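You operate a simulated robot arm through the tools that you are given. There is no shell and no other tool.

You are at the controls of a simulated robot arm. One attempt, no reset.

Task
Bake the white tray of pucks at MID with the door latched, then turn the oven off.
Fine: upper rack; wait for the green lamp; the tray stays inside.

It is judged by the outcome, as a careful person would: the job done as asked, and still so three seconds after it is handed in. It fails if anything else is knocked over, pushed out of place, dropped, spilled or broken.

Robot
A 7-joint arm with a two-finger parallel gripper, fixed in place. Base frame: the origin is at the foot of the arm, x ahead of it, y to its left, z up. Units: m, degrees, N and s.
Its first joint turns from -149.0 to 149.0 degrees. Payload 3.43 kg.
The TCP is the grasp point between the finger pads, 0.03 m short of the fingertips. In the tool frame z runs along the fingers and y along their closing line. Largest opening 0.094 m; finger width 0.028, thickness 0.01; the body of the gripper, 0.05 by 0.096 m, starts 0.055 m behind the TCP.
Orientation is that of the tool frame in the base frame, as a unit quaternion [w, x, y, z]. With the fingers straight down and closing along the base's y, the tool's x points along the base's -x, its y along +y and its z along -z.

Tools
- The arm moves only by the tool send_rows. Its argument "commands" is a list of rows, each an object (a shift or turn left out is 0, a gripper value left out holds the last) with "offset": the shift along the tool's x, y, z in m, a list of three; "rot": the turn, a rotation vector about the tool's x, y, z in degrees, a list of three. In form: [{"offset": [tx, ty, tz], "rot": [wx, wy, wz]}, ...]. A call has 1 to 20 rows; each row shifts and turns the commanded pose from where the row before left it, along the tool's axes as they then stand. "gripper" is the closure, from 0 (fully open) to 1 (shut), set as the call begins (left out, the last holds). Each row takes 0.2 s and may step no farther than 0.05 m and 8.6 degrees from the row before; otherwise, or with a gripper value out of range, the whole call is refused. A pose out of reach is approached as far as the arm can. The call stops where the force on the tool passes 90 N (or 10 N more than at its start, if that is more) or the arm is blocked; 0.2 s more then pass. The fingers move at their own pace (about 0.045 m/s each) and stop on an object; they squeeze with about 34 N. The grip force told is the motor's: it shows also when the fingers shut on nothing. Time passes only in rows, and 0.2 s behind the last, so rows that do not move let the fingers close. It gives the time, the measured TCP pose, the force on the tool (base axes), the opening and the grip force at its end, in the units of the frame above (readings bear some noise), with the torque about the TCP (base axes, N m) and any sound that the robot's microphone picked up, and new pictures: "show" is both (left out), scene, wrist or none.
- Cameras (640 x 400 px; columns grow to the right, rows downward): "scene" is fixed at [0.2213, 0.6505, 1.601]; the picture's right is [0.95, -0.30, 0.00], its down [-0.29, -0.90, -0.34] and it looks along [0.10, 0.33, -0.94] (base axes); focal length 214 px, centre (320, 200). "wrist" rides on the gripper at [0.076, 0.014, -0.103] in the tool frame; the picture's right is [-0.18, 0.98, 0.00], its down [-0.75, -0.14, -0.64] and it looks along [-0.63, -0.12, 0.77] (tool axes); focal length 243 px, centre (320, 200). There is no depth. A picture from a camera that has moved, and an enlarged one, comes with that camera's place and axes in the base frame and with its lens.
- close_up(camera, box): a new picture of the part [left, top, right, bottom] of that camera's present view, enlarged. No time passes.
- finish_job(): hands the job in; it is judged then, once.

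Places have to be worked out from the pictures, the camera data and where the tool is seen. Open the gripper and draw the arm clear of the work before you hand the job in, unless the task says otherwise.

The tools are called as a command line: name --argument value ..., lists and objects as JSON in quotes. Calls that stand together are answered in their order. send_rows: Moves the arm, as the interface text tells. Its arguments: {"type":"object","properties":{"commands":{"type":"array","items":{"type":"object","properties":{"offset":{"type":"array","items":{"type":"number"}},"rot":{"type":"array","items":{"type":"number"}}}}},"gripper":{"type":"number"},"show":{"type":"string","enum":["both","scene","wrist","none"]}},"required":["commands"]} The other tools are called the same way: close_up (camera, box) takes an enlarged picture of a part of a camera's view; finish_job () hands the job in.

At the start:

```text
time_s: 0.0
tcp_pos: [0.6991, 0.6984, 1.258]
tool_rot: [0.003, 0.001, 1.0, 0.004]
contact_force: [0.4, -0.1, 0.2]
torque: [-0.02, -0.01, 0.05]
finger_gap: 0.0941
grasp_force: 0.0
```

scene: 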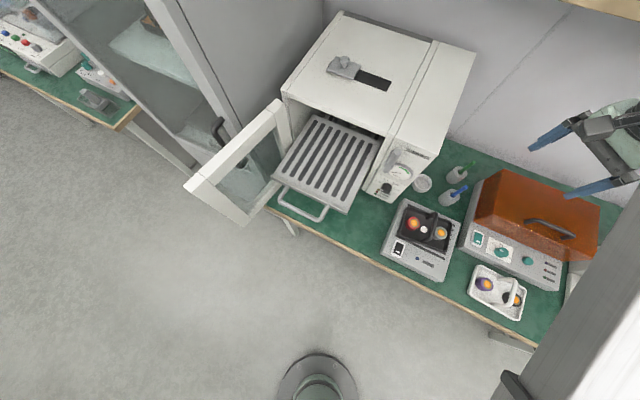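
wrist: 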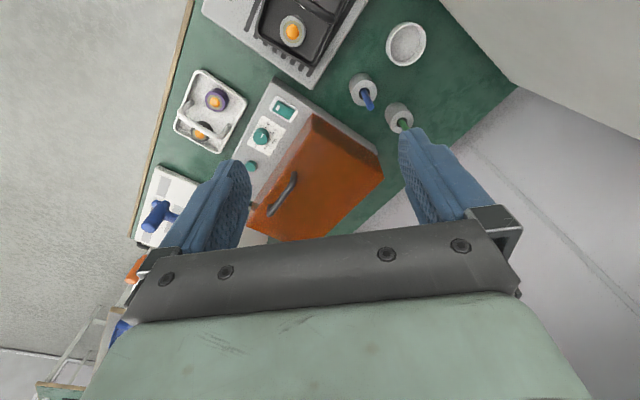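

I'll begin by looking closely at the scene: the oven with an open door and pulled-out rack on the left, a dark tray on a scale/hotplate, a white tray with pucks on the right, and an orange-covered device.

close_up --camera "scene" --box '[260, 100, 450, 220]'

close_up --camera "scene" --box '[380, 170, 610, 330]'

close_up --camera "wrist" --box '[120, 0, 440, 200]'

close_up --camera "scene" --box '[350, 130, 450, 210]'

close_up --camera "scene" --box '[180, 0, 480, 230]'

```text
3.33 times, centred on (355, 160) of scene
camera zoom: at [0.2213, 0.6505, 1.601], right [0.95, -0.3, 0.0], down [-0.29, -0.9, -0.34], along [0.1, 0.33, -0.94], focal length 715 px, centre (203, 333)
```

zoom: 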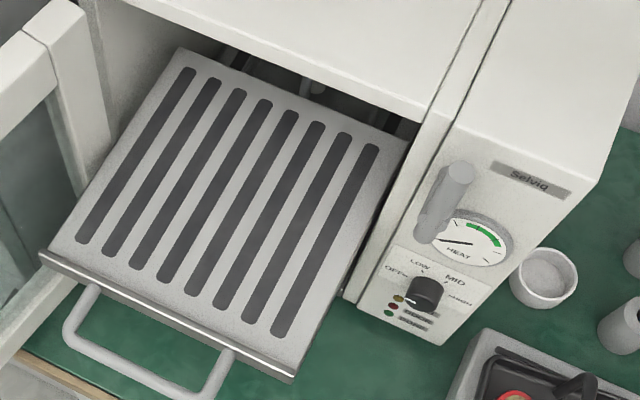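

```text
2.50 times, centred on (495, 250) of scene
camera zoom: at [0.2213, 0.6505, 1.601], right [0.95, -0.3, 0.0], down [-0.29, -0.9, -0.34], along [0.1, 0.33, -0.94], focal length 536 px, centre (-118, 75)
```

zoom: 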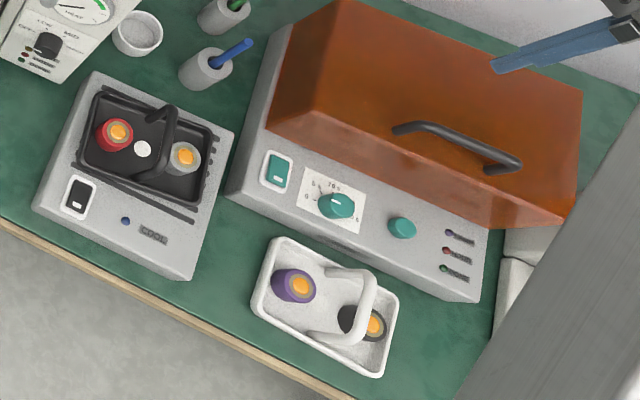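

```text
2.00 times, centred on (280, 100) of wrist
camera zoom: at [0.621, 0.7121, 1.3619], right [0.18, 0.98, 0.01], down [0.75, -0.15, 0.65], along [0.64, -0.11, -0.76], focal length 485 px, centre (400, 400)
```

zoom: 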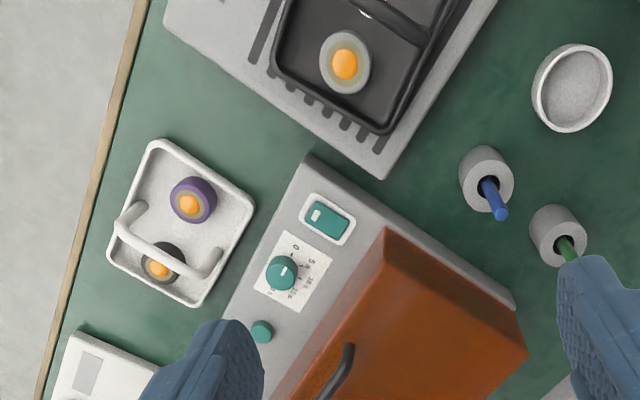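

```text
5.00 times, centred on (400, 170) of scene
camera zoom: at [0.2213, 0.6505, 1.601], right [0.95, -0.3, 0.0], down [-0.29, -0.9, -0.34], along [0.1, 0.33, -0.94], focal length 1072 px, centre (-80, 350)
```

zoom: 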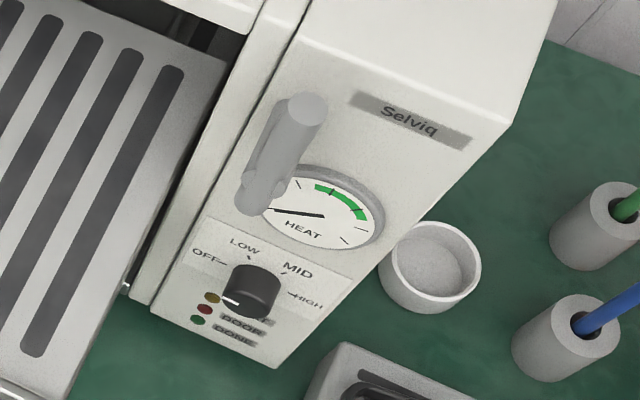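

```text
1.74 times, centred on (330, 115) of scene
camera zoom: at [0.2213, 0.6505, 1.601], right [0.95, -0.3, 0.0], down [-0.29, -0.9, -0.34], along [0.1, 0.33, -0.94], focal length 373 px, centre (303, 348)
```

zoom: 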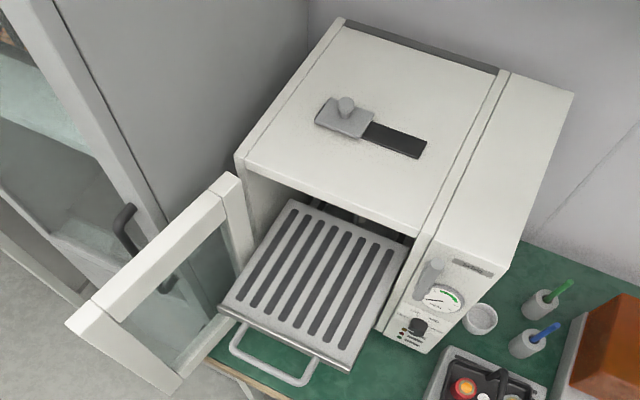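

The white tray triangulates to about (0.783, 0.426) with its rim near z 0.81 and its long axis about −45°. The bench front runs at roughly 45°. I'll turn the tool to line up with the bench before looking at the oven from the front.

send_rows --commands '[{"rot": [0, 0, -8.5]}, {"rot": [0, 0, -8.5]}, {"rot": [0, 0, -8.5]}, {"rot": [0, 0, -8.5]}, {"rot": [0, 0, -8.5]}, {"rot": [0, 0, -2.5]}]' --show "both"

```text
time_s: 1.4
tcp_pos: [0.6999, 0.7001, 1.259]
tool_rot: [0.01, -0.379, 0.925, 0.004]
contact_force: [-6.9, 52.7, -63.7]
torque: [-2.73, -5.1, -3.93]
finger_gap: 0.0942
grasp_force: 0.1
camera wrist: at [0.6336, 0.6553, 1.3609], right [-0.56, 0.83, 0.01], down [0.63, 0.42, 0.66], along [0.54, 0.37, -0.75], focal length 243 px, centre (320, 200)
```

scene: 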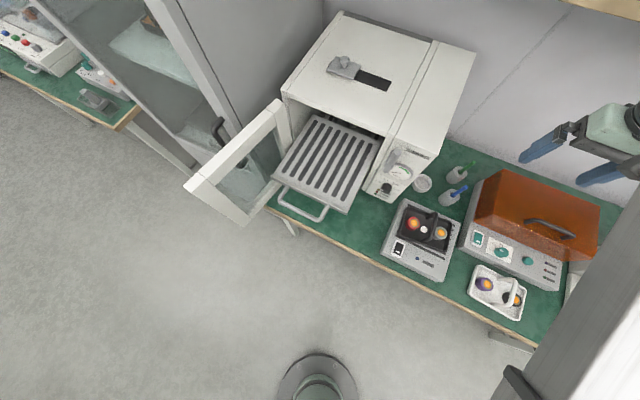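
wrist: 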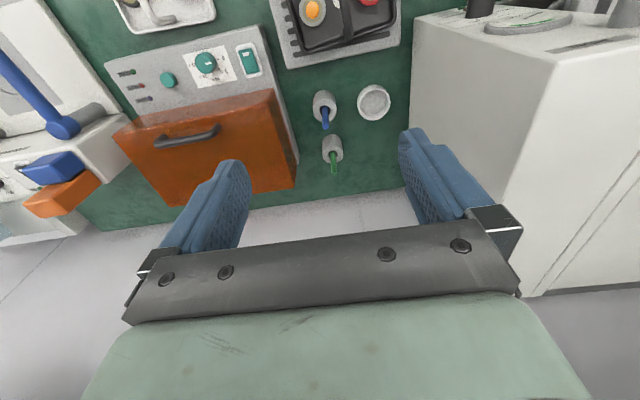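

The turn went through, but the tool now reads about 80 N. I'll hold for a moment to see whether that is a passing effect or real contact.

send_rows --commands '[{"offset": [0, 0, 0]}, {"offset": [0, 0, 0]}]' --show "none"

close_up --camera "scene" --box '[500, 0, 640, 100]'

close_up --camera "scene" --box '[500, 80, 640, 200]'

```text
time_s: 2.0
tcp_pos: [0.7005, 0.6998, 1.2592]
tool_rot: [0.01, -0.381, 0.925, 0.004]
contact_force: [4.2, 41.1, -64.6]
torque: [-1.17, -3.76, -2.48]
finger_gap: 0.0938
grasp_force: 0.1
```

```text
4.00 times, centred on (570, 50) of scene
camera zoom: at [0.2213, 0.6505, 1.601], right [0.95, -0.3, 0.0], down [-0.29, -0.9, -0.34], along [0.1, 0.33, -0.94], focal length 858 px, centre (-680, 800)
```

zoom: 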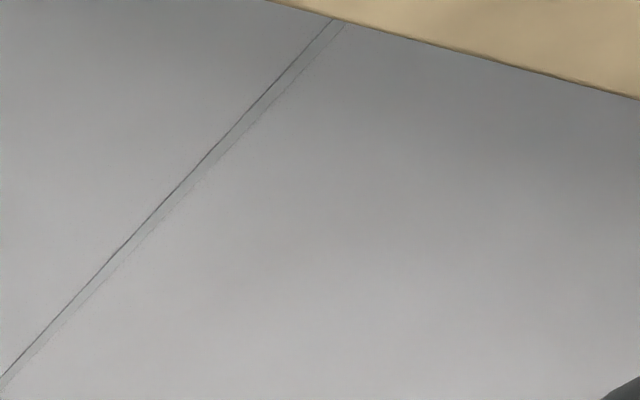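

```text
3.33 times, centred on (570, 140) of scene
camera zoom: at [0.2213, 0.6505, 1.601], right [0.95, -0.3, 0.0], down [-0.29, -0.9, -0.34], along [0.1, 0.33, -0.94], focal length 715 px, centre (-513, 400)
```

zoom: 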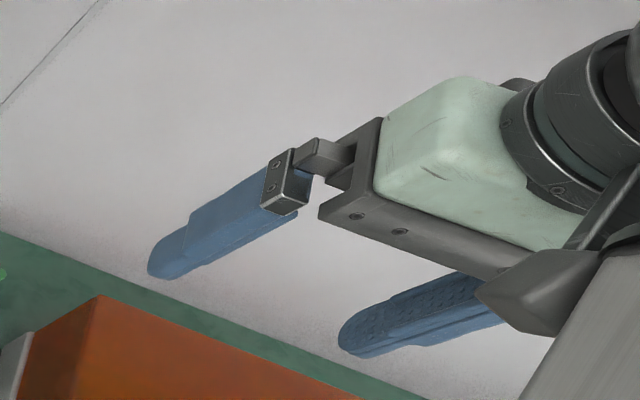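

The force is steady, and the close-up shows the camera bracket pressed against the robot's own forearm. I'll tilt the fingers outward, away from the base, to open that angle.

send_rows --commands '[{"rot": [0, -6, 0]}, {"rot": [0, -8, 0]}, {"rot": [0, -8, 0]}]' --show "both"

```text
time_s: 2.8
tcp_pos: [0.6988, 0.6989, 1.2597]
tool_rot: [0.182, -0.374, 0.906, 0.075]
contact_force: [0.3, 0.6, 0.4]
torque: [-0.01, 0.03, -0.03]
finger_gap: 0.0941
grasp_force: 0.1
camera wrist: at [0.6101, 0.6309, 1.3253], right [-0.58, 0.81, 0.07], down [0.42, 0.22, 0.88], along [0.7, 0.54, -0.46], focal length 243 px, centre (320, 200)
```

scene: 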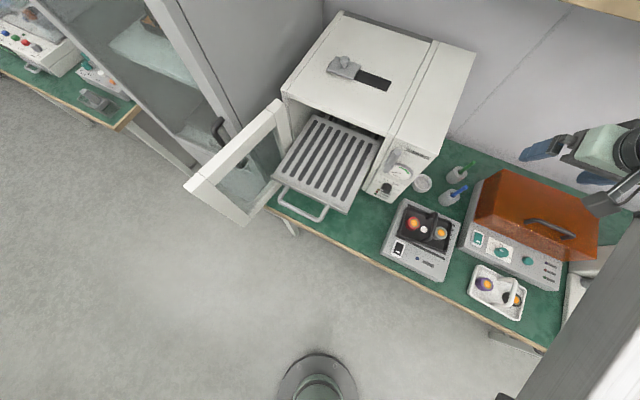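
wrist: 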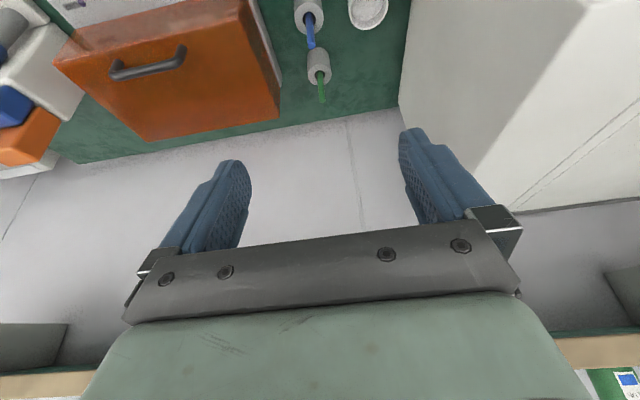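

The force is gone. Next I'll move back from the bench and left to stand in front of the oven.

send_rows --commands '[{"offset": [0.0348, 0.0292, -0.0141]}, {"offset": [0.0348, 0.0292, -0.0141]}, {"offset": [0.0348, 0.0292, -0.0141]}, {"offset": [0.0348, 0.0292, -0.0141]}, {"offset": [0.0348, 0.0292, -0.0141]}, {"offset": [0.0348, 0.0292, -0.0141]}, {"offset": [0.0348, 0.0292, -0.0141]}, {"offset": [0.0348, 0.0292, -0.0141]}, {"offset": [0.0348, 0.0292, -0.0141]}, {"offset": [0.0348, 0.0292, -0.0141]}, {"offset": [0.0348, 0.0292, -0.0141]}, {"offset": [0.0348, 0.0292, -0.0141]}]' --show "both"

```text
time_s: 5.4
tcp_pos: [0.1323, 0.6305, 1.255]
tool_rot: [0.181, -0.375, 0.906, 0.075]
contact_force: [0.5, -0.5, 0.6]
torque: [-0.04, 0.04, 0.02]
finger_gap: 0.094
grasp_force: 0.0
camera wrist: at [0.0432, 0.5612, 1.321], right [-0.57, 0.82, 0.07], down [0.42, 0.22, 0.88], along [0.7, 0.54, -0.47], focal length 243 px, centre (320, 200)
```

scene: 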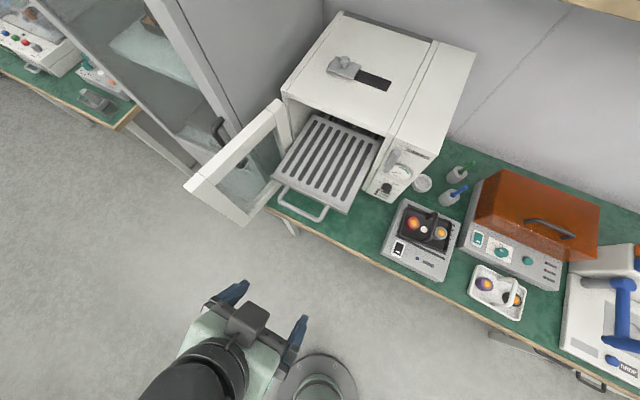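
wrist: 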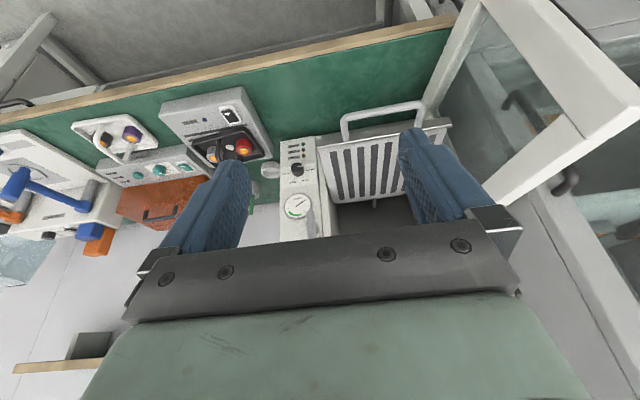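

Now I can see the oven front upside down in the wrist view. Next I'll enlarge its panel and interior.

close_up --camera "wrist" --box '[260, 90, 460, 240]'

close_up --camera "wrist" --box '[260, 125, 350, 245]'

close_up --camera "scene" --box '[460, 220, 640, 400]'

close_up --camera "wrist" --box '[60, 70, 300, 220]'

```text
2.67 times, centred on (360, 165) of wrist
camera zoom: at [0.0432, 0.5612, 1.321], right [-0.57, 0.82, 0.07], down [0.42, 0.22, 0.88], along [0.7, 0.54, -0.47], focal length 647 px, centre (213, 293)
```

zoom: 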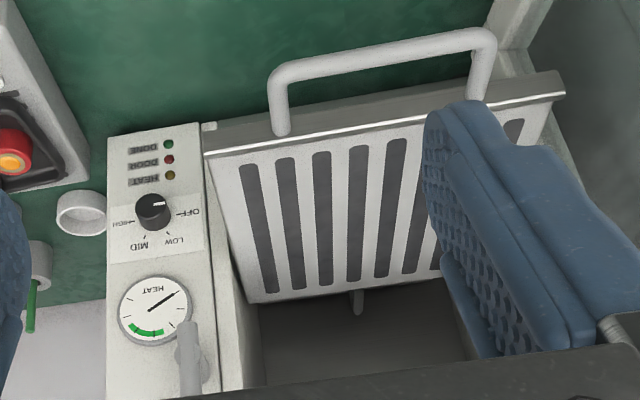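

```text
3.33 times, centred on (305, 185) of wrist
camera zoom: at [0.0432, 0.5612, 1.321], right [-0.57, 0.82, 0.07], down [0.42, 0.22, 0.88], along [0.7, 0.54, -0.47], focal length 809 px, centre (370, 250)
```

zoom: 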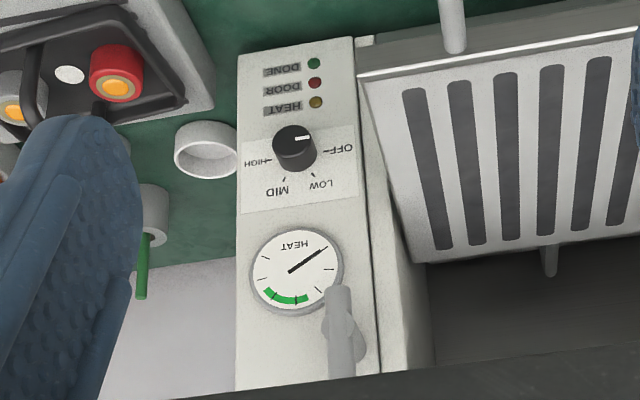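

```text
2.22 times, centred on (550, 310) of scene
camera zoom: at [0.2213, 0.6505, 1.601], right [0.95, -0.3, 0.0], down [-0.29, -0.9, -0.34], along [0.1, 0.33, -0.94], focal length 477 px, centre (-191, -44)
```

zoom: 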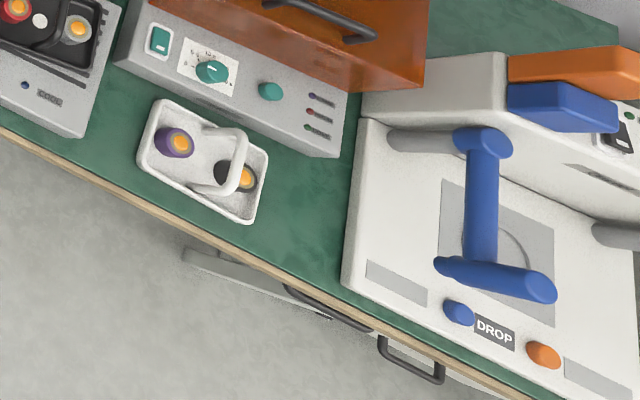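

```text
2.67 times, centred on (180, 145) of wrist
camera zoom: at [0.0432, 0.5612, 1.321], right [-0.57, 0.82, 0.07], down [0.42, 0.22, 0.88], along [0.7, 0.54, -0.47], focal length 647 px, centre (693, 347)
```

zoom: 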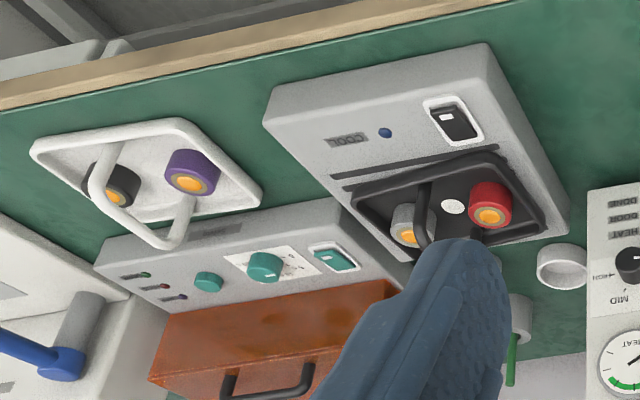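

Triangulating puts the knob cap near (0.523, 0.857, 0.917), the rack plate near z 1.0, and the oven front near n≈1.0 on the 45° axis. I'll tilt further and drop down to look level into the cavity, staying back from the rack handle.

send_rows --commands '[{"rot": [0, -7, 0]}, {"rot": [0, -7, 0]}, {"rot": [0, -7, 0]}, {"rot": [0, -7, 0]}, {"offset": [0.0239, 0.0083, 0.0326]}, {"offset": [0.0239, 0.0083, 0.0326]}, {"offset": [0.0239, 0.0083, 0.0326]}, {"offset": [0.0239, 0.0083, 0.0326]}, {"offset": [0.0239, 0.0083, 0.0326]}, {"offset": [0.0239, 0.0083, 0.0326]}]' --show "both"

close_up --camera "wrist" --box '[200, 50, 440, 200]'

```text
time_s: 7.6
tcp_pos: [0.1392, 0.7063, 1.0184]
tool_rot: [0.395, -0.346, 0.835, 0.164]
contact_force: [0.2, 0.1, 0.0]
torque: [0.0, 0.02, 0.01]
finger_gap: 0.0939
grasp_force: 0.1
camera wrist: at [0.0391, 0.6255, 1.0258], right [-0.61, 0.78, 0.14], down [0.09, -0.11, 0.99], along [0.79, 0.62, 0.0], focal length 243 px, centre (320, 200)
```

scene: 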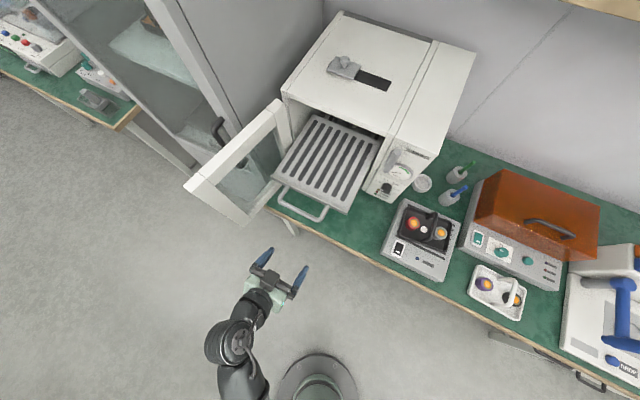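
wrist: 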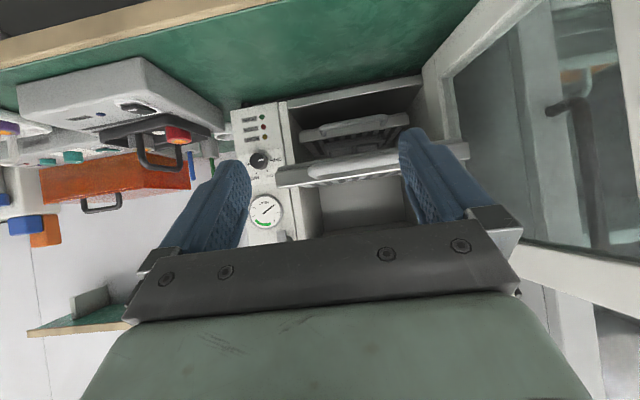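

```text
2.67 times, centred on (320, 125) of wrist
camera zoom: at [0.0391, 0.6255, 1.0258], right [-0.61, 0.78, 0.14], down [0.09, -0.11, 0.99], along [0.79, 0.62, 0.0], focal length 647 px, centre (320, 400)
```

zoom: 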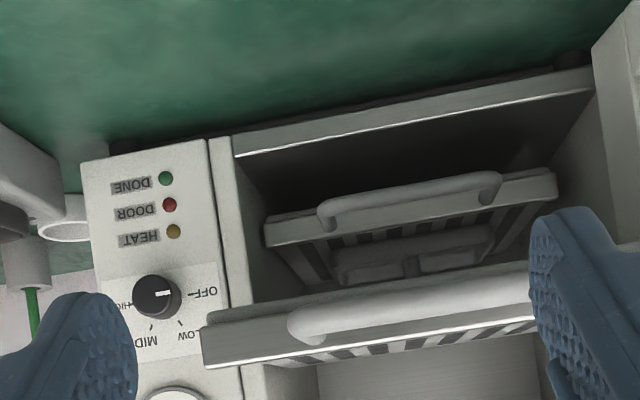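

There are two racks: the lower one is pushed in, and the pulled-out one at z≈1.0 is the upper rack, which is the one I want. I'll rise and shift right to study the latch lever.

send_rows --commands '[{"offset": [-0.0278, -0.02, -0.0229]}, {"offset": [-0.0278, -0.02, -0.0229]}, {"offset": [-0.0278, -0.02, -0.0229]}, {"offset": [-0.0278, -0.02, -0.0229]}, {"offset": [-0.0278, -0.02, -0.0229]}]' --show "wrist"

close_up --camera "wrist" --box '[240, 80, 400, 200]'

close_up --camera "scene" --box '[370, 140, 420, 180]'

```text
time_s: 8.8
tcp_pos: [0.2099, 0.6338, 1.1999]
tool_rot: [0.395, -0.347, 0.835, 0.164]
contact_force: [-0.1, -0.2, 0.1]
torque: [0.02, 0.03, -0.04]
finger_gap: 0.0941
grasp_force: 0.1
camera wrist: at [0.1101, 0.5544, 1.2067], right [-0.61, 0.78, 0.14], down [0.09, -0.11, 0.99], along [0.79, 0.62, 0.0], focal length 243 px, centre (320, 200)
```

wrist: 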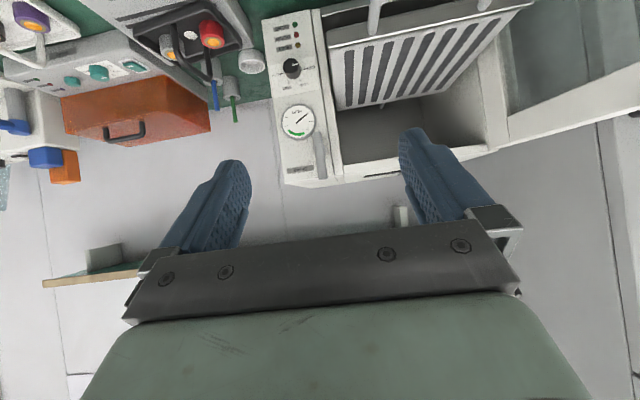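

```text
3.33 times, centred on (320, 140) of wrist
camera zoom: at [0.1101, 0.5544, 1.2067], right [-0.61, 0.78, 0.14], down [0.09, -0.11, 0.99], along [0.79, 0.62, 0.0], focal length 809 px, centre (320, 400)
```

zoom: 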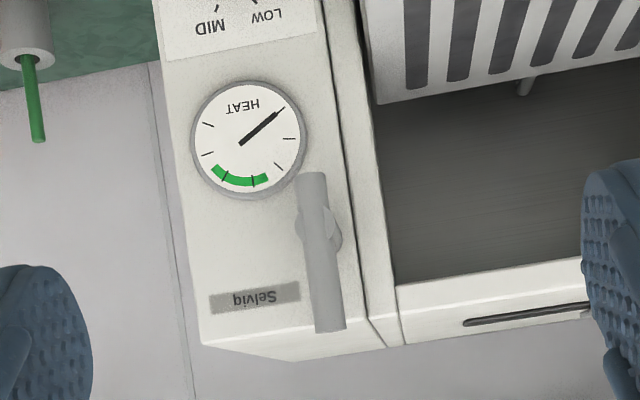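

```text
10.00 times, centred on (395, 160) of scene
camera zoom: at [0.2213, 0.6505, 1.601], right [0.95, -0.3, 0.0], down [-0.29, -0.9, -0.34], along [0.1, 0.33, -0.94], focal length 2145 px, centre (-430, 600)
```

zoom: 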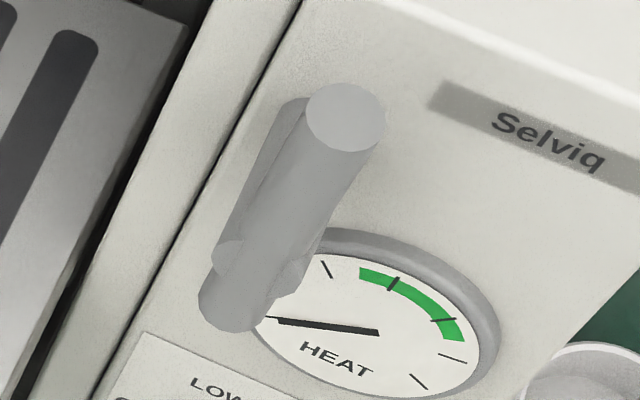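

The lever is a vertical bar, top near (0.478, 0.859, 1.169), with its hub near z 1.10 beside the door edge. The white tray's handle bar sits near (0.783, 0.425, 0.874) and runs along the bench's depth. I'll now move above the tray with a 20° outward tilt.

send_rows --commands '[{"rot": [0, 7.5, 0]}, {"rot": [0, 7.5, 0]}, {"rot": [0, 7.5, 0]}, {"rot": [0, 7.5, 0]}, {"offset": [-0.013, -0.0425, 0.0197]}, {"offset": [-0.013, -0.0425, 0.0197]}, {"offset": [-0.013, -0.0425, 0.0197]}, {"offset": [-0.013, -0.0425, 0.0197]}, {"offset": [-0.013, -0.0425, 0.0197]}, {"offset": [-0.013, -0.0425, 0.0197]}, {"offset": [-0.013, -0.0425, 0.0197]}, {"offset": [-0.013, -0.0425, 0.0197]}, {"offset": [-0.013, -0.0425, 0.0197]}, {"offset": [-0.013, -0.0425, 0.0197]}, {"offset": [-0.013, -0.0425, 0.0197]}, {"offset": [-0.013, -0.0425, 0.0197]}, {"offset": [-0.013, -0.0425, 0.0197]}]' --show "both"

```text
time_s: 12.4
tcp_pos: [0.7754, 0.4199, 1.0204]
tool_rot: [0.165, -0.377, 0.909, 0.069]
contact_force: [-0.4, -1.2, 0.7]
torque: [0.01, -0.01, -0.01]
finger_gap: 0.0938
grasp_force: 0.1
camera wrist: at [0.6894, 0.354, 1.0899], right [-0.57, 0.82, 0.07], down [0.44, 0.24, 0.87], along [0.69, 0.53, -0.5], focal length 243 px, centre (320, 200)
```

scene: 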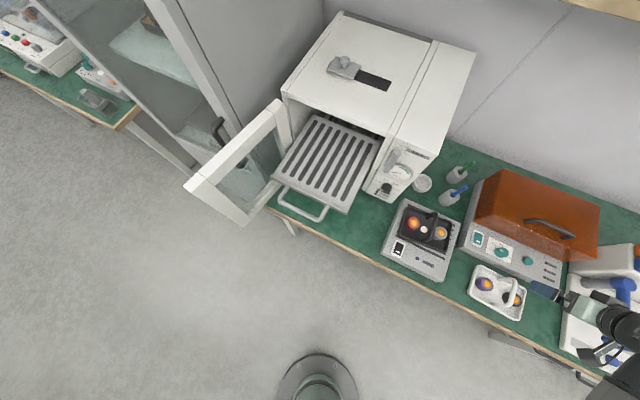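
wrist: 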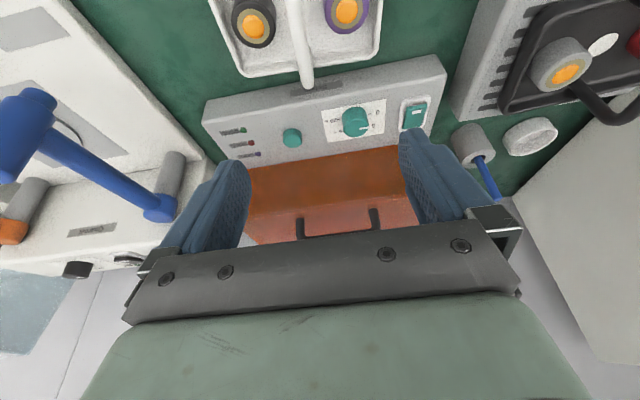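

The tray handle is at the top of the wrist view. I'll enlarge it to fix its line before descending.

close_up --camera "wrist" --box '[200, 0, 400, 110]'

close_up --camera "scene" --box '[455, 255, 575, 330]'

```text
3.20 times, centred on (300, 55) of wrist
camera zoom: at [0.6894, 0.354, 1.0899], right [-0.57, 0.82, 0.07], down [0.44, 0.24, 0.87], along [0.69, 0.53, -0.5], focal length 776 px, centre (384, 664)
```

zoom: 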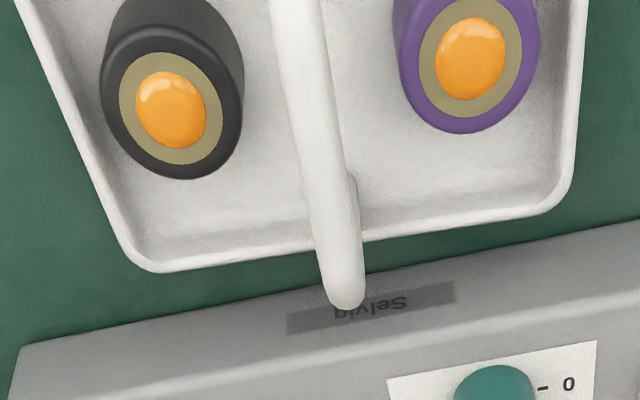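

```text
5.33 times, centred on (515, 292) of scene
camera zoom: at [0.2213, 0.6505, 1.601], right [0.95, -0.3, 0.0], down [-0.29, -0.9, -0.34], along [0.1, 0.33, -0.94], focal length 1144 px, centre (-720, -293)
```

zoom: 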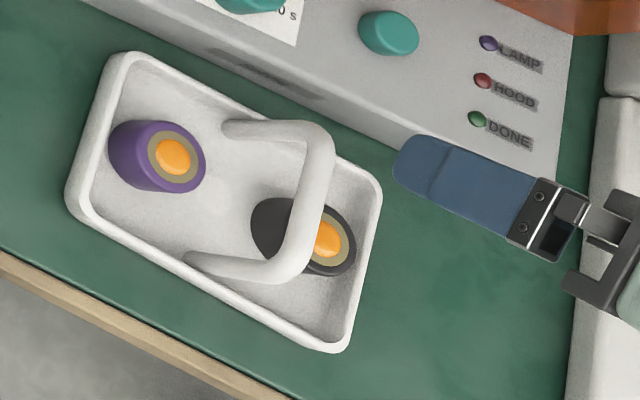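

The two views agree on the bar: e≈0.256, z≈0.866, n from 0.81 to 0.89. I'll pre-narrow the gripper and descend so the bar lies between the pads, keeping the fingertips above the pucks.

send_rows --commands '[{"offset": [0.0109, -0.0011, 0.0333]}, {"offset": [0.0109, -0.0011, 0.0333]}, {"offset": [0.0109, -0.0011, 0.0333]}, {"offset": [0.0109, -0.0011, 0.0333]}]' --gripper 0.35 --show "both"

close_up --camera "scene" --box '[455, 255, 575, 330]'

close_up --camera "wrist" --box '[220, 60, 440, 220]'

```text
time_s: 13.4
tcp_pos: [0.7836, 0.4211, 0.8802]
tool_rot: [0.165, -0.377, 0.909, 0.069]
contact_force: [-0.2, 0.4, 0.1]
torque: [0.01, 0.0, 0.08]
finger_gap: 0.0612
grasp_force: 0.1
camera wrist: at [0.6957, 0.3554, 0.9495], right [-0.57, 0.82, 0.07], down [0.44, 0.24, 0.87], along [0.69, 0.53, -0.5], focal length 243 px, centre (320, 200)
```

scene: 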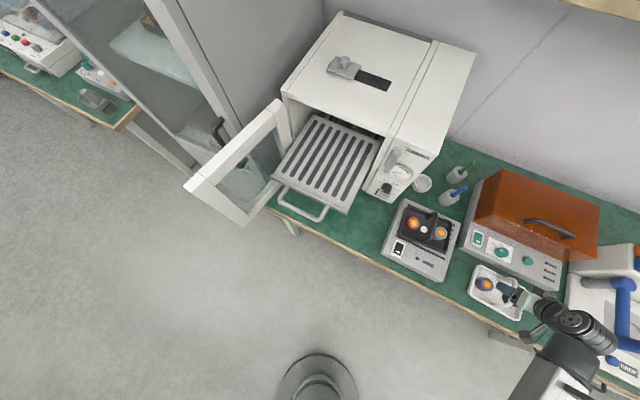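
wrist: 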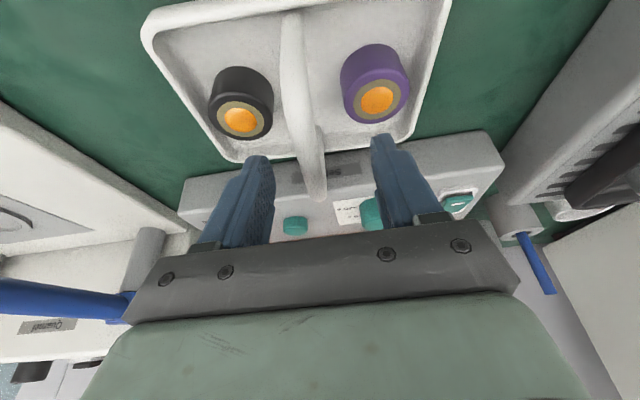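

```text
5.33 times, centred on (515, 292) of scene
camera zoom: at [0.2213, 0.6505, 1.601], right [0.95, -0.3, 0.0], down [-0.29, -0.9, -0.34], along [0.1, 0.33, -0.94], focal length 1144 px, centre (-720, -293)
```

zoom: 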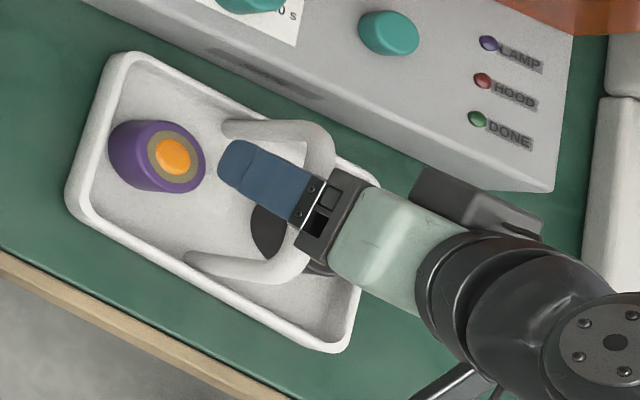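

```text
2.50 times, centred on (330, 140) of wrist
camera zoom: at [0.6957, 0.3554, 0.9495], right [-0.57, 0.82, 0.07], down [0.44, 0.24, 0.87], along [0.69, 0.53, -0.5], focal length 606 px, centre (295, 350)
```

zoom: 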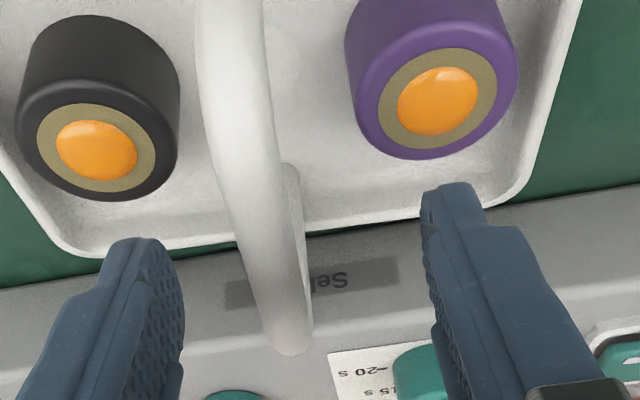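

The bar sits between the fingers. I'll drop another 6 mm and then close on it.

send_rows --commands '[{"offset": [0.0021, 0, 0.0056]}]' --show "none"

send_rows --commands '[{"offset": [0, 0, 0]}, {"offset": [0, 0, 0]}, {"offset": [0, 0, 0]}, {"offset": [0, 0, 0]}, {"offset": [0, 0, 0]}]' --gripper 1.0 --show "both"

```text
time_s: 13.8
tcp_pos: [0.7835, 0.4216, 0.8735]
tool_rot: [0.165, -0.377, 0.909, 0.068]
contact_force: [-0.9, -0.2, -0.6]
torque: [-0.03, 0.0, -0.05]
finger_gap: 0.061
grasp_force: 0.0
```

```text
time_s: 15.0
tcp_pos: [0.7831, 0.4219, 0.8732]
tool_rot: [0.165, -0.377, 0.909, 0.068]
contact_force: [0.1, -0.2, 0.3]
torque: [0.02, -0.02, -0.02]
finger_gap: 0.012
grasp_force: 34.5
camera wrist: at [0.6959, 0.3554, 0.9437], right [-0.57, 0.82, 0.07], down [0.44, 0.24, 0.87], along [0.69, 0.52, -0.5], focal length 243 px, centre (320, 200)
```

scene: 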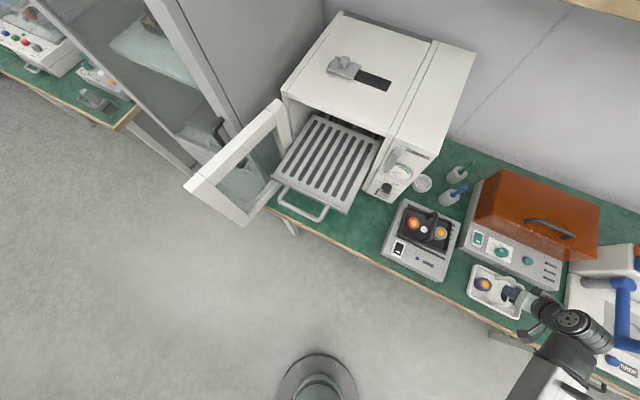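
wrist: 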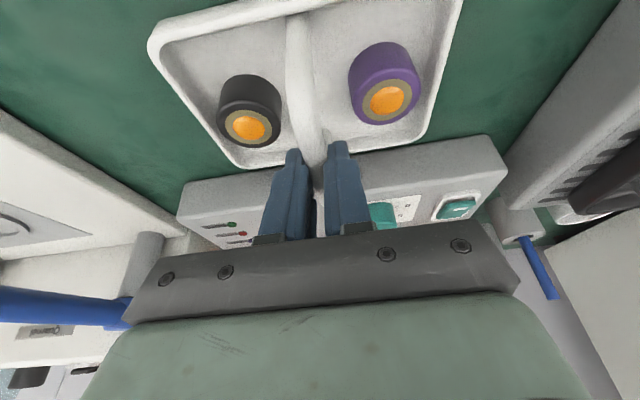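

The bar is held with a gap of 0.012 m at 34 N. I'll lift slowly and straight up, then check that the tray hangs level with both pucks in it.

send_rows --commands '[{"offset": [-0.0035, 0, -0.0094]}, {"offset": [-0.0035, 0, -0.0094]}, {"offset": [-0.007, 0, -0.0187]}, {"offset": [-0.007, 0, -0.0187]}, {"offset": [-0.007, 0, -0.0187]}]' --show "both"

close_up --camera "scene" --box '[455, 255, 575, 330]'

```text
time_s: 16.2
tcp_pos: [0.784, 0.4219, 0.954]
tool_rot: [0.166, -0.376, 0.909, 0.068]
contact_force: [0.4, -0.1, -4.0]
torque: [-0.02, 0.0, -0.02]
finger_gap: 0.0121
grasp_force: 33.7
camera wrist: at [0.6966, 0.3551, 1.0238], right [-0.57, 0.82, 0.07], down [0.44, 0.24, 0.87], along [0.69, 0.52, -0.5], focal length 243 px, centre (320, 200)
```

scene: 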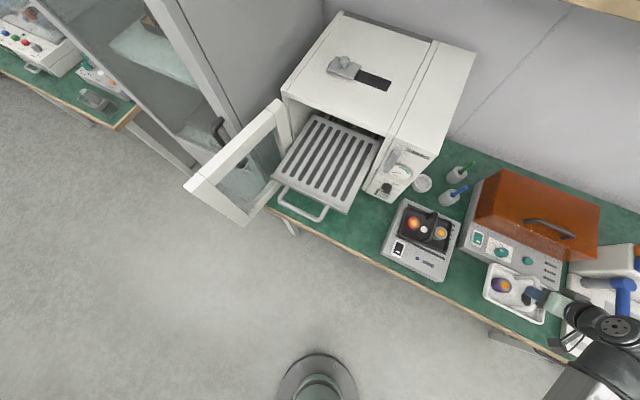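
wrist: 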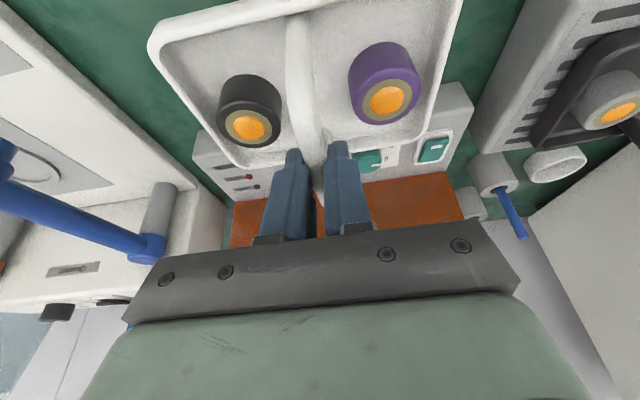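

```text
5.33 times, centred on (515, 292) of scene
camera zoom: at [0.2213, 0.6505, 1.601], right [0.95, -0.3, 0.0], down [-0.29, -0.9, -0.34], along [0.1, 0.33, -0.94], focal length 1144 px, centre (-720, -293)
```

zoom: 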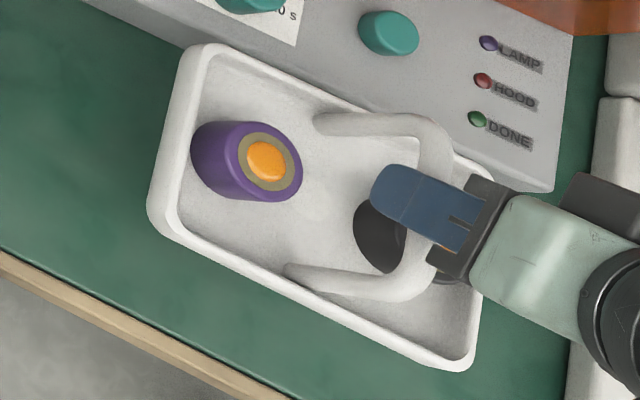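

The tray is up, reading about 4 N, level with both pucks in place. Next I'll raise it and draw it back from the bench so it clears everything on the way to the oven.

send_rows --commands '[{"offset": [-0.007, 0, -0.0187]}, {"offset": [-0.007, 0, -0.0187]}, {"offset": [-0.007, 0, -0.0187]}, {"offset": [-0.007, 0, -0.0187]}, {"offset": [-0.007, 0, -0.0187]}, {"offset": [0.0117, 0, -0.0258]}, {"offset": [0.0117, 0, -0.0258]}, {"offset": [0.0117, 0, -0.0258]}, {"offset": [0.0117, 0, -0.0258]}, {"offset": [0.0117, 0, -0.0258]}]' --show "none"

send_rows --commands '[{"offset": [0, 0.015, 0]}, {"offset": [0, 0.03, 0]}, {"offset": [0, 0.035, 0]}, {"offset": [0, 0.035, 0]}, {"offset": [0, 0.035, 0]}, {"offset": [0, 0.035, 0]}, {"offset": [0, 0.035, 0]}, {"offset": [0, 0.035, 0]}, {"offset": [0, 0.035, 0]}, {"offset": [0, 0.035, 0]}, {"offset": [0, 0.03, 0]}, {"offset": [0, 0.015, 0]}]' --show "both"

```text
time_s: 18.4
tcp_pos: [0.712, 0.3496, 1.1545]
tool_rot: [0.166, -0.377, 0.909, 0.069]
contact_force: [-1.0, 0.6, -4.5]
torque: [-0.02, 0.04, -0.01]
finger_gap: 0.0122
grasp_force: 34.0
```

```text
time_s: 21.0
tcp_pos: [0.4515, 0.6123, 1.1526]
tool_rot: [0.166, -0.376, 0.909, 0.068]
contact_force: [0.0, -0.8, -4.0]
torque: [0.01, 0.01, 0.0]
finger_gap: 0.0122
grasp_force: 34.6
camera wrist: at [0.3644, 0.5462, 1.2234], right [-0.57, 0.82, 0.07], down [0.44, 0.24, 0.87], along [0.69, 0.53, -0.5], focal length 243 px, centre (320, 200)
```

scene: 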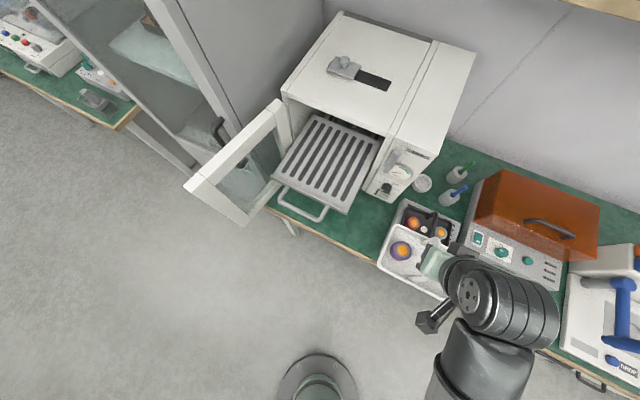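
wrist: 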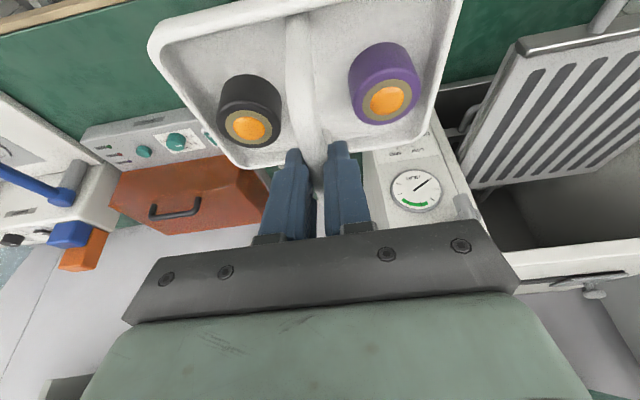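

All steady, so I'll continue left to bring the tray in front of the rack's centerline at e≈−0.44.

send_rows --commands '[{"offset": [0, 0.015, 0]}, {"offset": [0, 0.03, 0]}, {"offset": [0, 0.035, 0]}, {"offset": [0, 0.035, 0]}, {"offset": [0, 0.035, 0]}, {"offset": [0, 0.035, 0]}, {"offset": [0, 0.035, 0]}, {"offset": [0, 0.035, 0]}, {"offset": [0, 0.035, 0]}, {"offset": [0, 0.025, 0]}, {"offset": [0, 0.011, 0]}]' --show "both"

close_up --camera "wrist" --box '[160, 0, 480, 200]'

close_up --camera "scene" --box '[250, 100, 450, 240]'

```text
time_s: 23.4
tcp_pos: [0.2216, 0.8424, 1.1527]
tool_rot: [0.165, -0.377, 0.909, 0.068]
contact_force: [0.0, -1.3, -4.3]
torque: [-0.03, 0.01, -0.02]
finger_gap: 0.0122
grasp_force: 34.4
camera wrist: at [0.1333, 0.7772, 1.223], right [-0.57, 0.82, 0.06], down [0.44, 0.24, 0.87], along [0.69, 0.52, -0.5], focal length 243 px, centre (320, 200)
```

scene: 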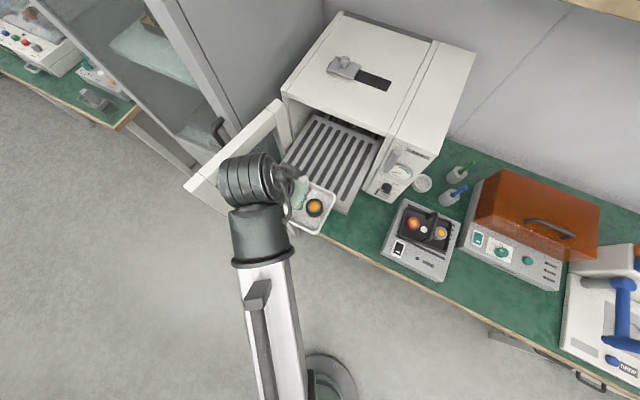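
wrist: 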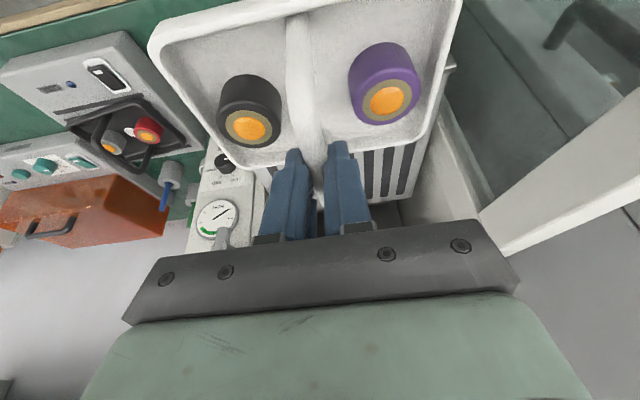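

```text
2.00 times, centred on (320, 100) of wrist
camera zoom: at [0.1333, 0.7772, 1.223], right [-0.57, 0.82, 0.06], down [0.44, 0.24, 0.87], along [0.69, 0.52, -0.5], focal length 485 px, centre (320, 400)
```

zoom: 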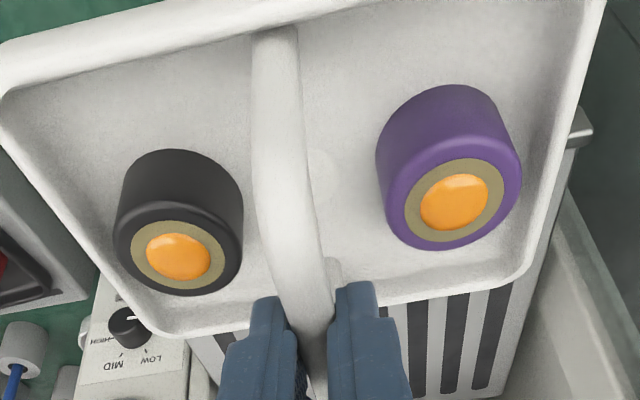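

```text
2.86 times, centred on (350, 170) of scene
camera zoom: at [0.2213, 0.6505, 1.601], right [0.95, -0.3, 0.0], down [-0.29, -0.9, -0.34], along [0.1, 0.33, -0.94], focal length 613 px, centre (234, 286)
```

zoom: 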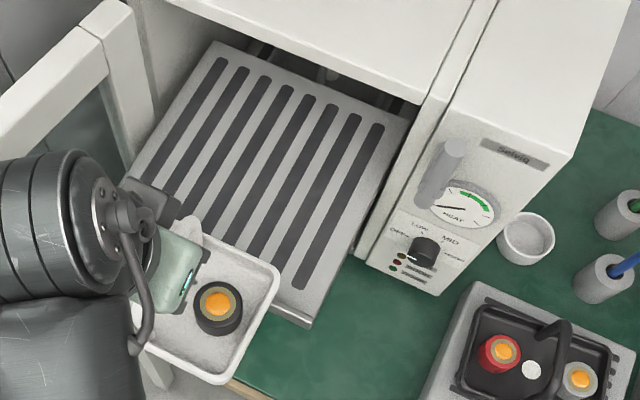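

The tray is in front of the rack, about 6 cm above the plate. I'll move it forward over the rack.

send_rows --commands '[{"offset": [-0.0097, 0, 0.00365]}, {"offset": [-0.0194, 0, 0.0073]}, {"offset": [-0.0194, 0, 0.0073]}, {"offset": [-0.0194, 0, 0.0073]}, {"offset": [-0.0194, 0, 0.0073]}, {"offset": [-0.0194, 0, 0.0073]}, {"offset": [-0.0194, 0, 0.0073]}, {"offset": [-0.0097, 0, 0.00365]}]' --show "both"

close_up --camera "scene" --box '[250, 80, 450, 220]'

```text
time_s: 25.2
tcp_pos: [0.323, 0.945, 1.1545]
tool_rot: [0.165, -0.377, 0.909, 0.069]
contact_force: [0.2, -0.8, -3.5]
torque: [0.01, 0.01, -0.02]
finger_gap: 0.012
grasp_force: 34.1
camera wrist: at [0.2361, 0.8789, 1.2242], right [-0.57, 0.82, 0.07], down [0.44, 0.24, 0.87], along [0.69, 0.52, -0.5], focal length 243 px, centre (320, 200)
```

scene: 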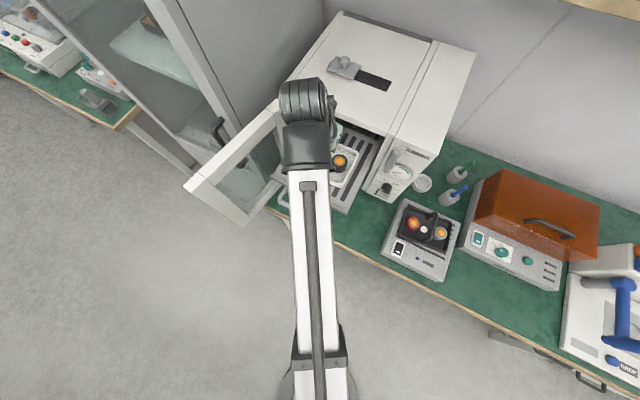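
wrist: 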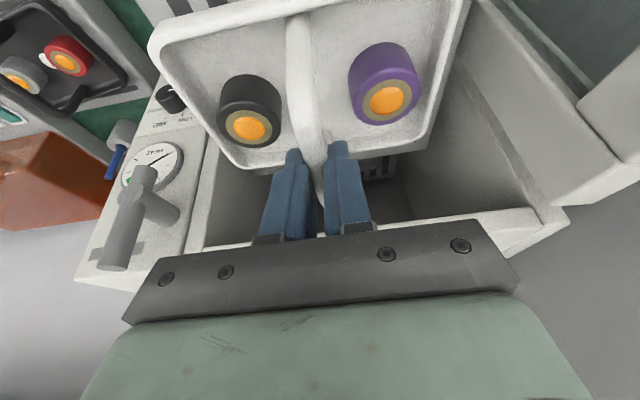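

```text
2.86 times, centred on (350, 150) of scene
camera zoom: at [0.2213, 0.6505, 1.601], right [0.95, -0.3, 0.0], down [-0.29, -0.9, -0.34], along [0.1, 0.33, -0.94], focal length 613 px, centre (234, 343)
```

zoom: 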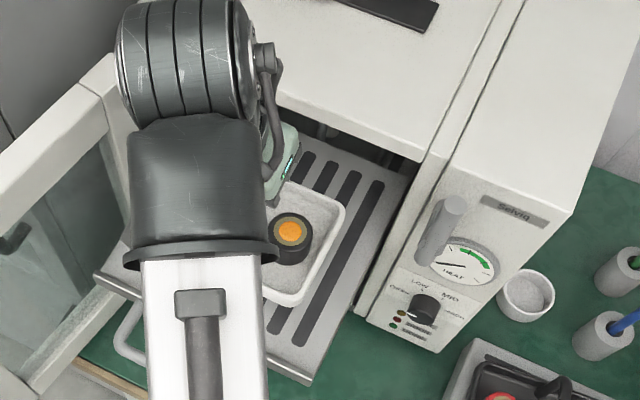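

The tray is over the rack at e≈−0.44, n≈0.897. I'll lower it in small steps and watch for the load to come off.

send_rows --commands '[{"offset": [0.0053, 0, 0.014]}, {"offset": [0.0053, 0, 0.014]}, {"offset": [0.0035, 0, 0.0094]}]' --show "none"

send_rows --commands '[{"offset": [0.0018, 0, 0.0047]}, {"offset": [0.0018, 0, 0.0047]}, {"offset": [0.0018, 0, 0.0047]}]' --show "both"

close_up --camera "wrist" --box '[140, 0, 500, 220]'

```text
time_s: 26.0
tcp_pos: [0.3223, 0.9446, 1.1135]
tool_rot: [0.166, -0.375, 0.909, 0.068]
contact_force: [-0.8, 0.2, -3.7]
torque: [0.01, -0.03, 0.0]
finger_gap: 0.012
grasp_force: 33.3
```

```text
time_s: 26.8
tcp_pos: [0.3231, 0.9451, 1.0982]
tool_rot: [0.166, -0.377, 0.909, 0.069]
contact_force: [-0.4, -0.1, -4.5]
torque: [-0.05, 0.0, -0.02]
finger_gap: 0.0123
grasp_force: 34.5
camera wrist: at [0.2364, 0.8787, 1.1684], right [-0.57, 0.82, 0.07], down [0.44, 0.24, 0.87], along [0.69, 0.52, -0.5], focal length 243 px, centre (320, 200)
```

scene: 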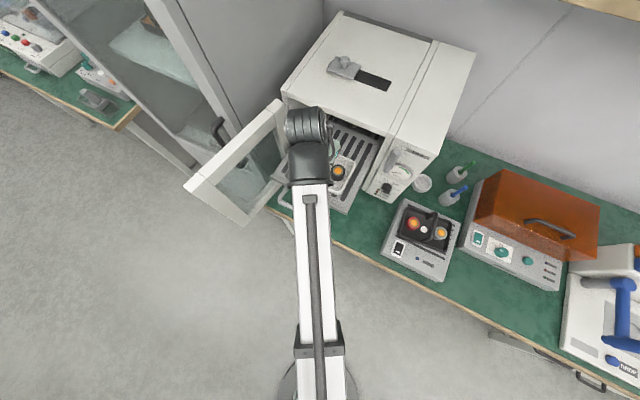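
wrist: 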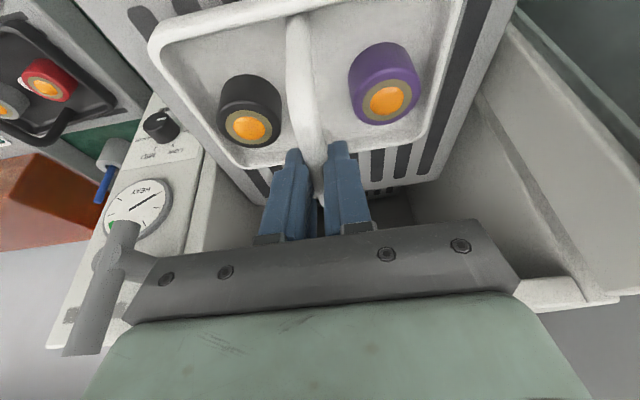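

```text
1.78 times, centred on (320, 110) of wrist
camera zoom: at [0.2364, 0.8787, 1.1684], right [-0.57, 0.82, 0.07], down [0.44, 0.24, 0.87], along [0.69, 0.52, -0.5], focal length 431 px, centre (320, 360)
```

zoom: 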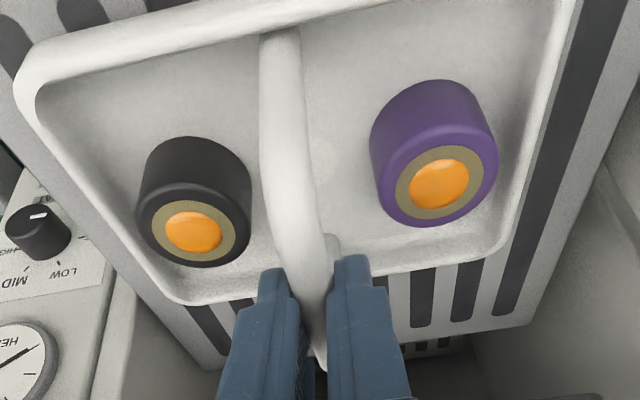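

Still bearing the full weight at z 1.098. I'll keep lowering in 3–4 mm steps.

send_rows --commands '[{"offset": [0.0014, 0, 0.0037]}, {"offset": [0.0014, 0, 0.0037]}]' --show "none"

send_rows --commands '[{"offset": [0.0011, 0, 0.0028]}]' --show "none"

send_rows --commands '[{"offset": [0.0011, 0, 0.0028]}]' --show "none"

```text
time_s: 27.4
tcp_pos: [0.3224, 0.9448, 1.0908]
tool_rot: [0.164, -0.376, 0.909, 0.069]
contact_force: [0.0, -0.7, -4.0]
torque: [-0.01, -0.02, -0.02]
finger_gap: 0.0121
grasp_force: 34.2
```

```text
time_s: 27.8
tcp_pos: [0.3223, 0.9456, 1.0879]
tool_rot: [0.165, -0.377, 0.909, 0.068]
contact_force: [-0.3, 0.6, -3.3]
torque: [0.0, 0.04, 0.0]
finger_gap: 0.0121
grasp_force: 33.9
```

```text
time_s: 28.2
tcp_pos: [0.3218, 0.9452, 1.0856]
tool_rot: [0.166, -0.376, 0.909, 0.068]
contact_force: [0.9, -0.3, -3.0]
torque: [0.0, 0.01, 0.0]
finger_gap: 0.0119
grasp_force: 34.0
```

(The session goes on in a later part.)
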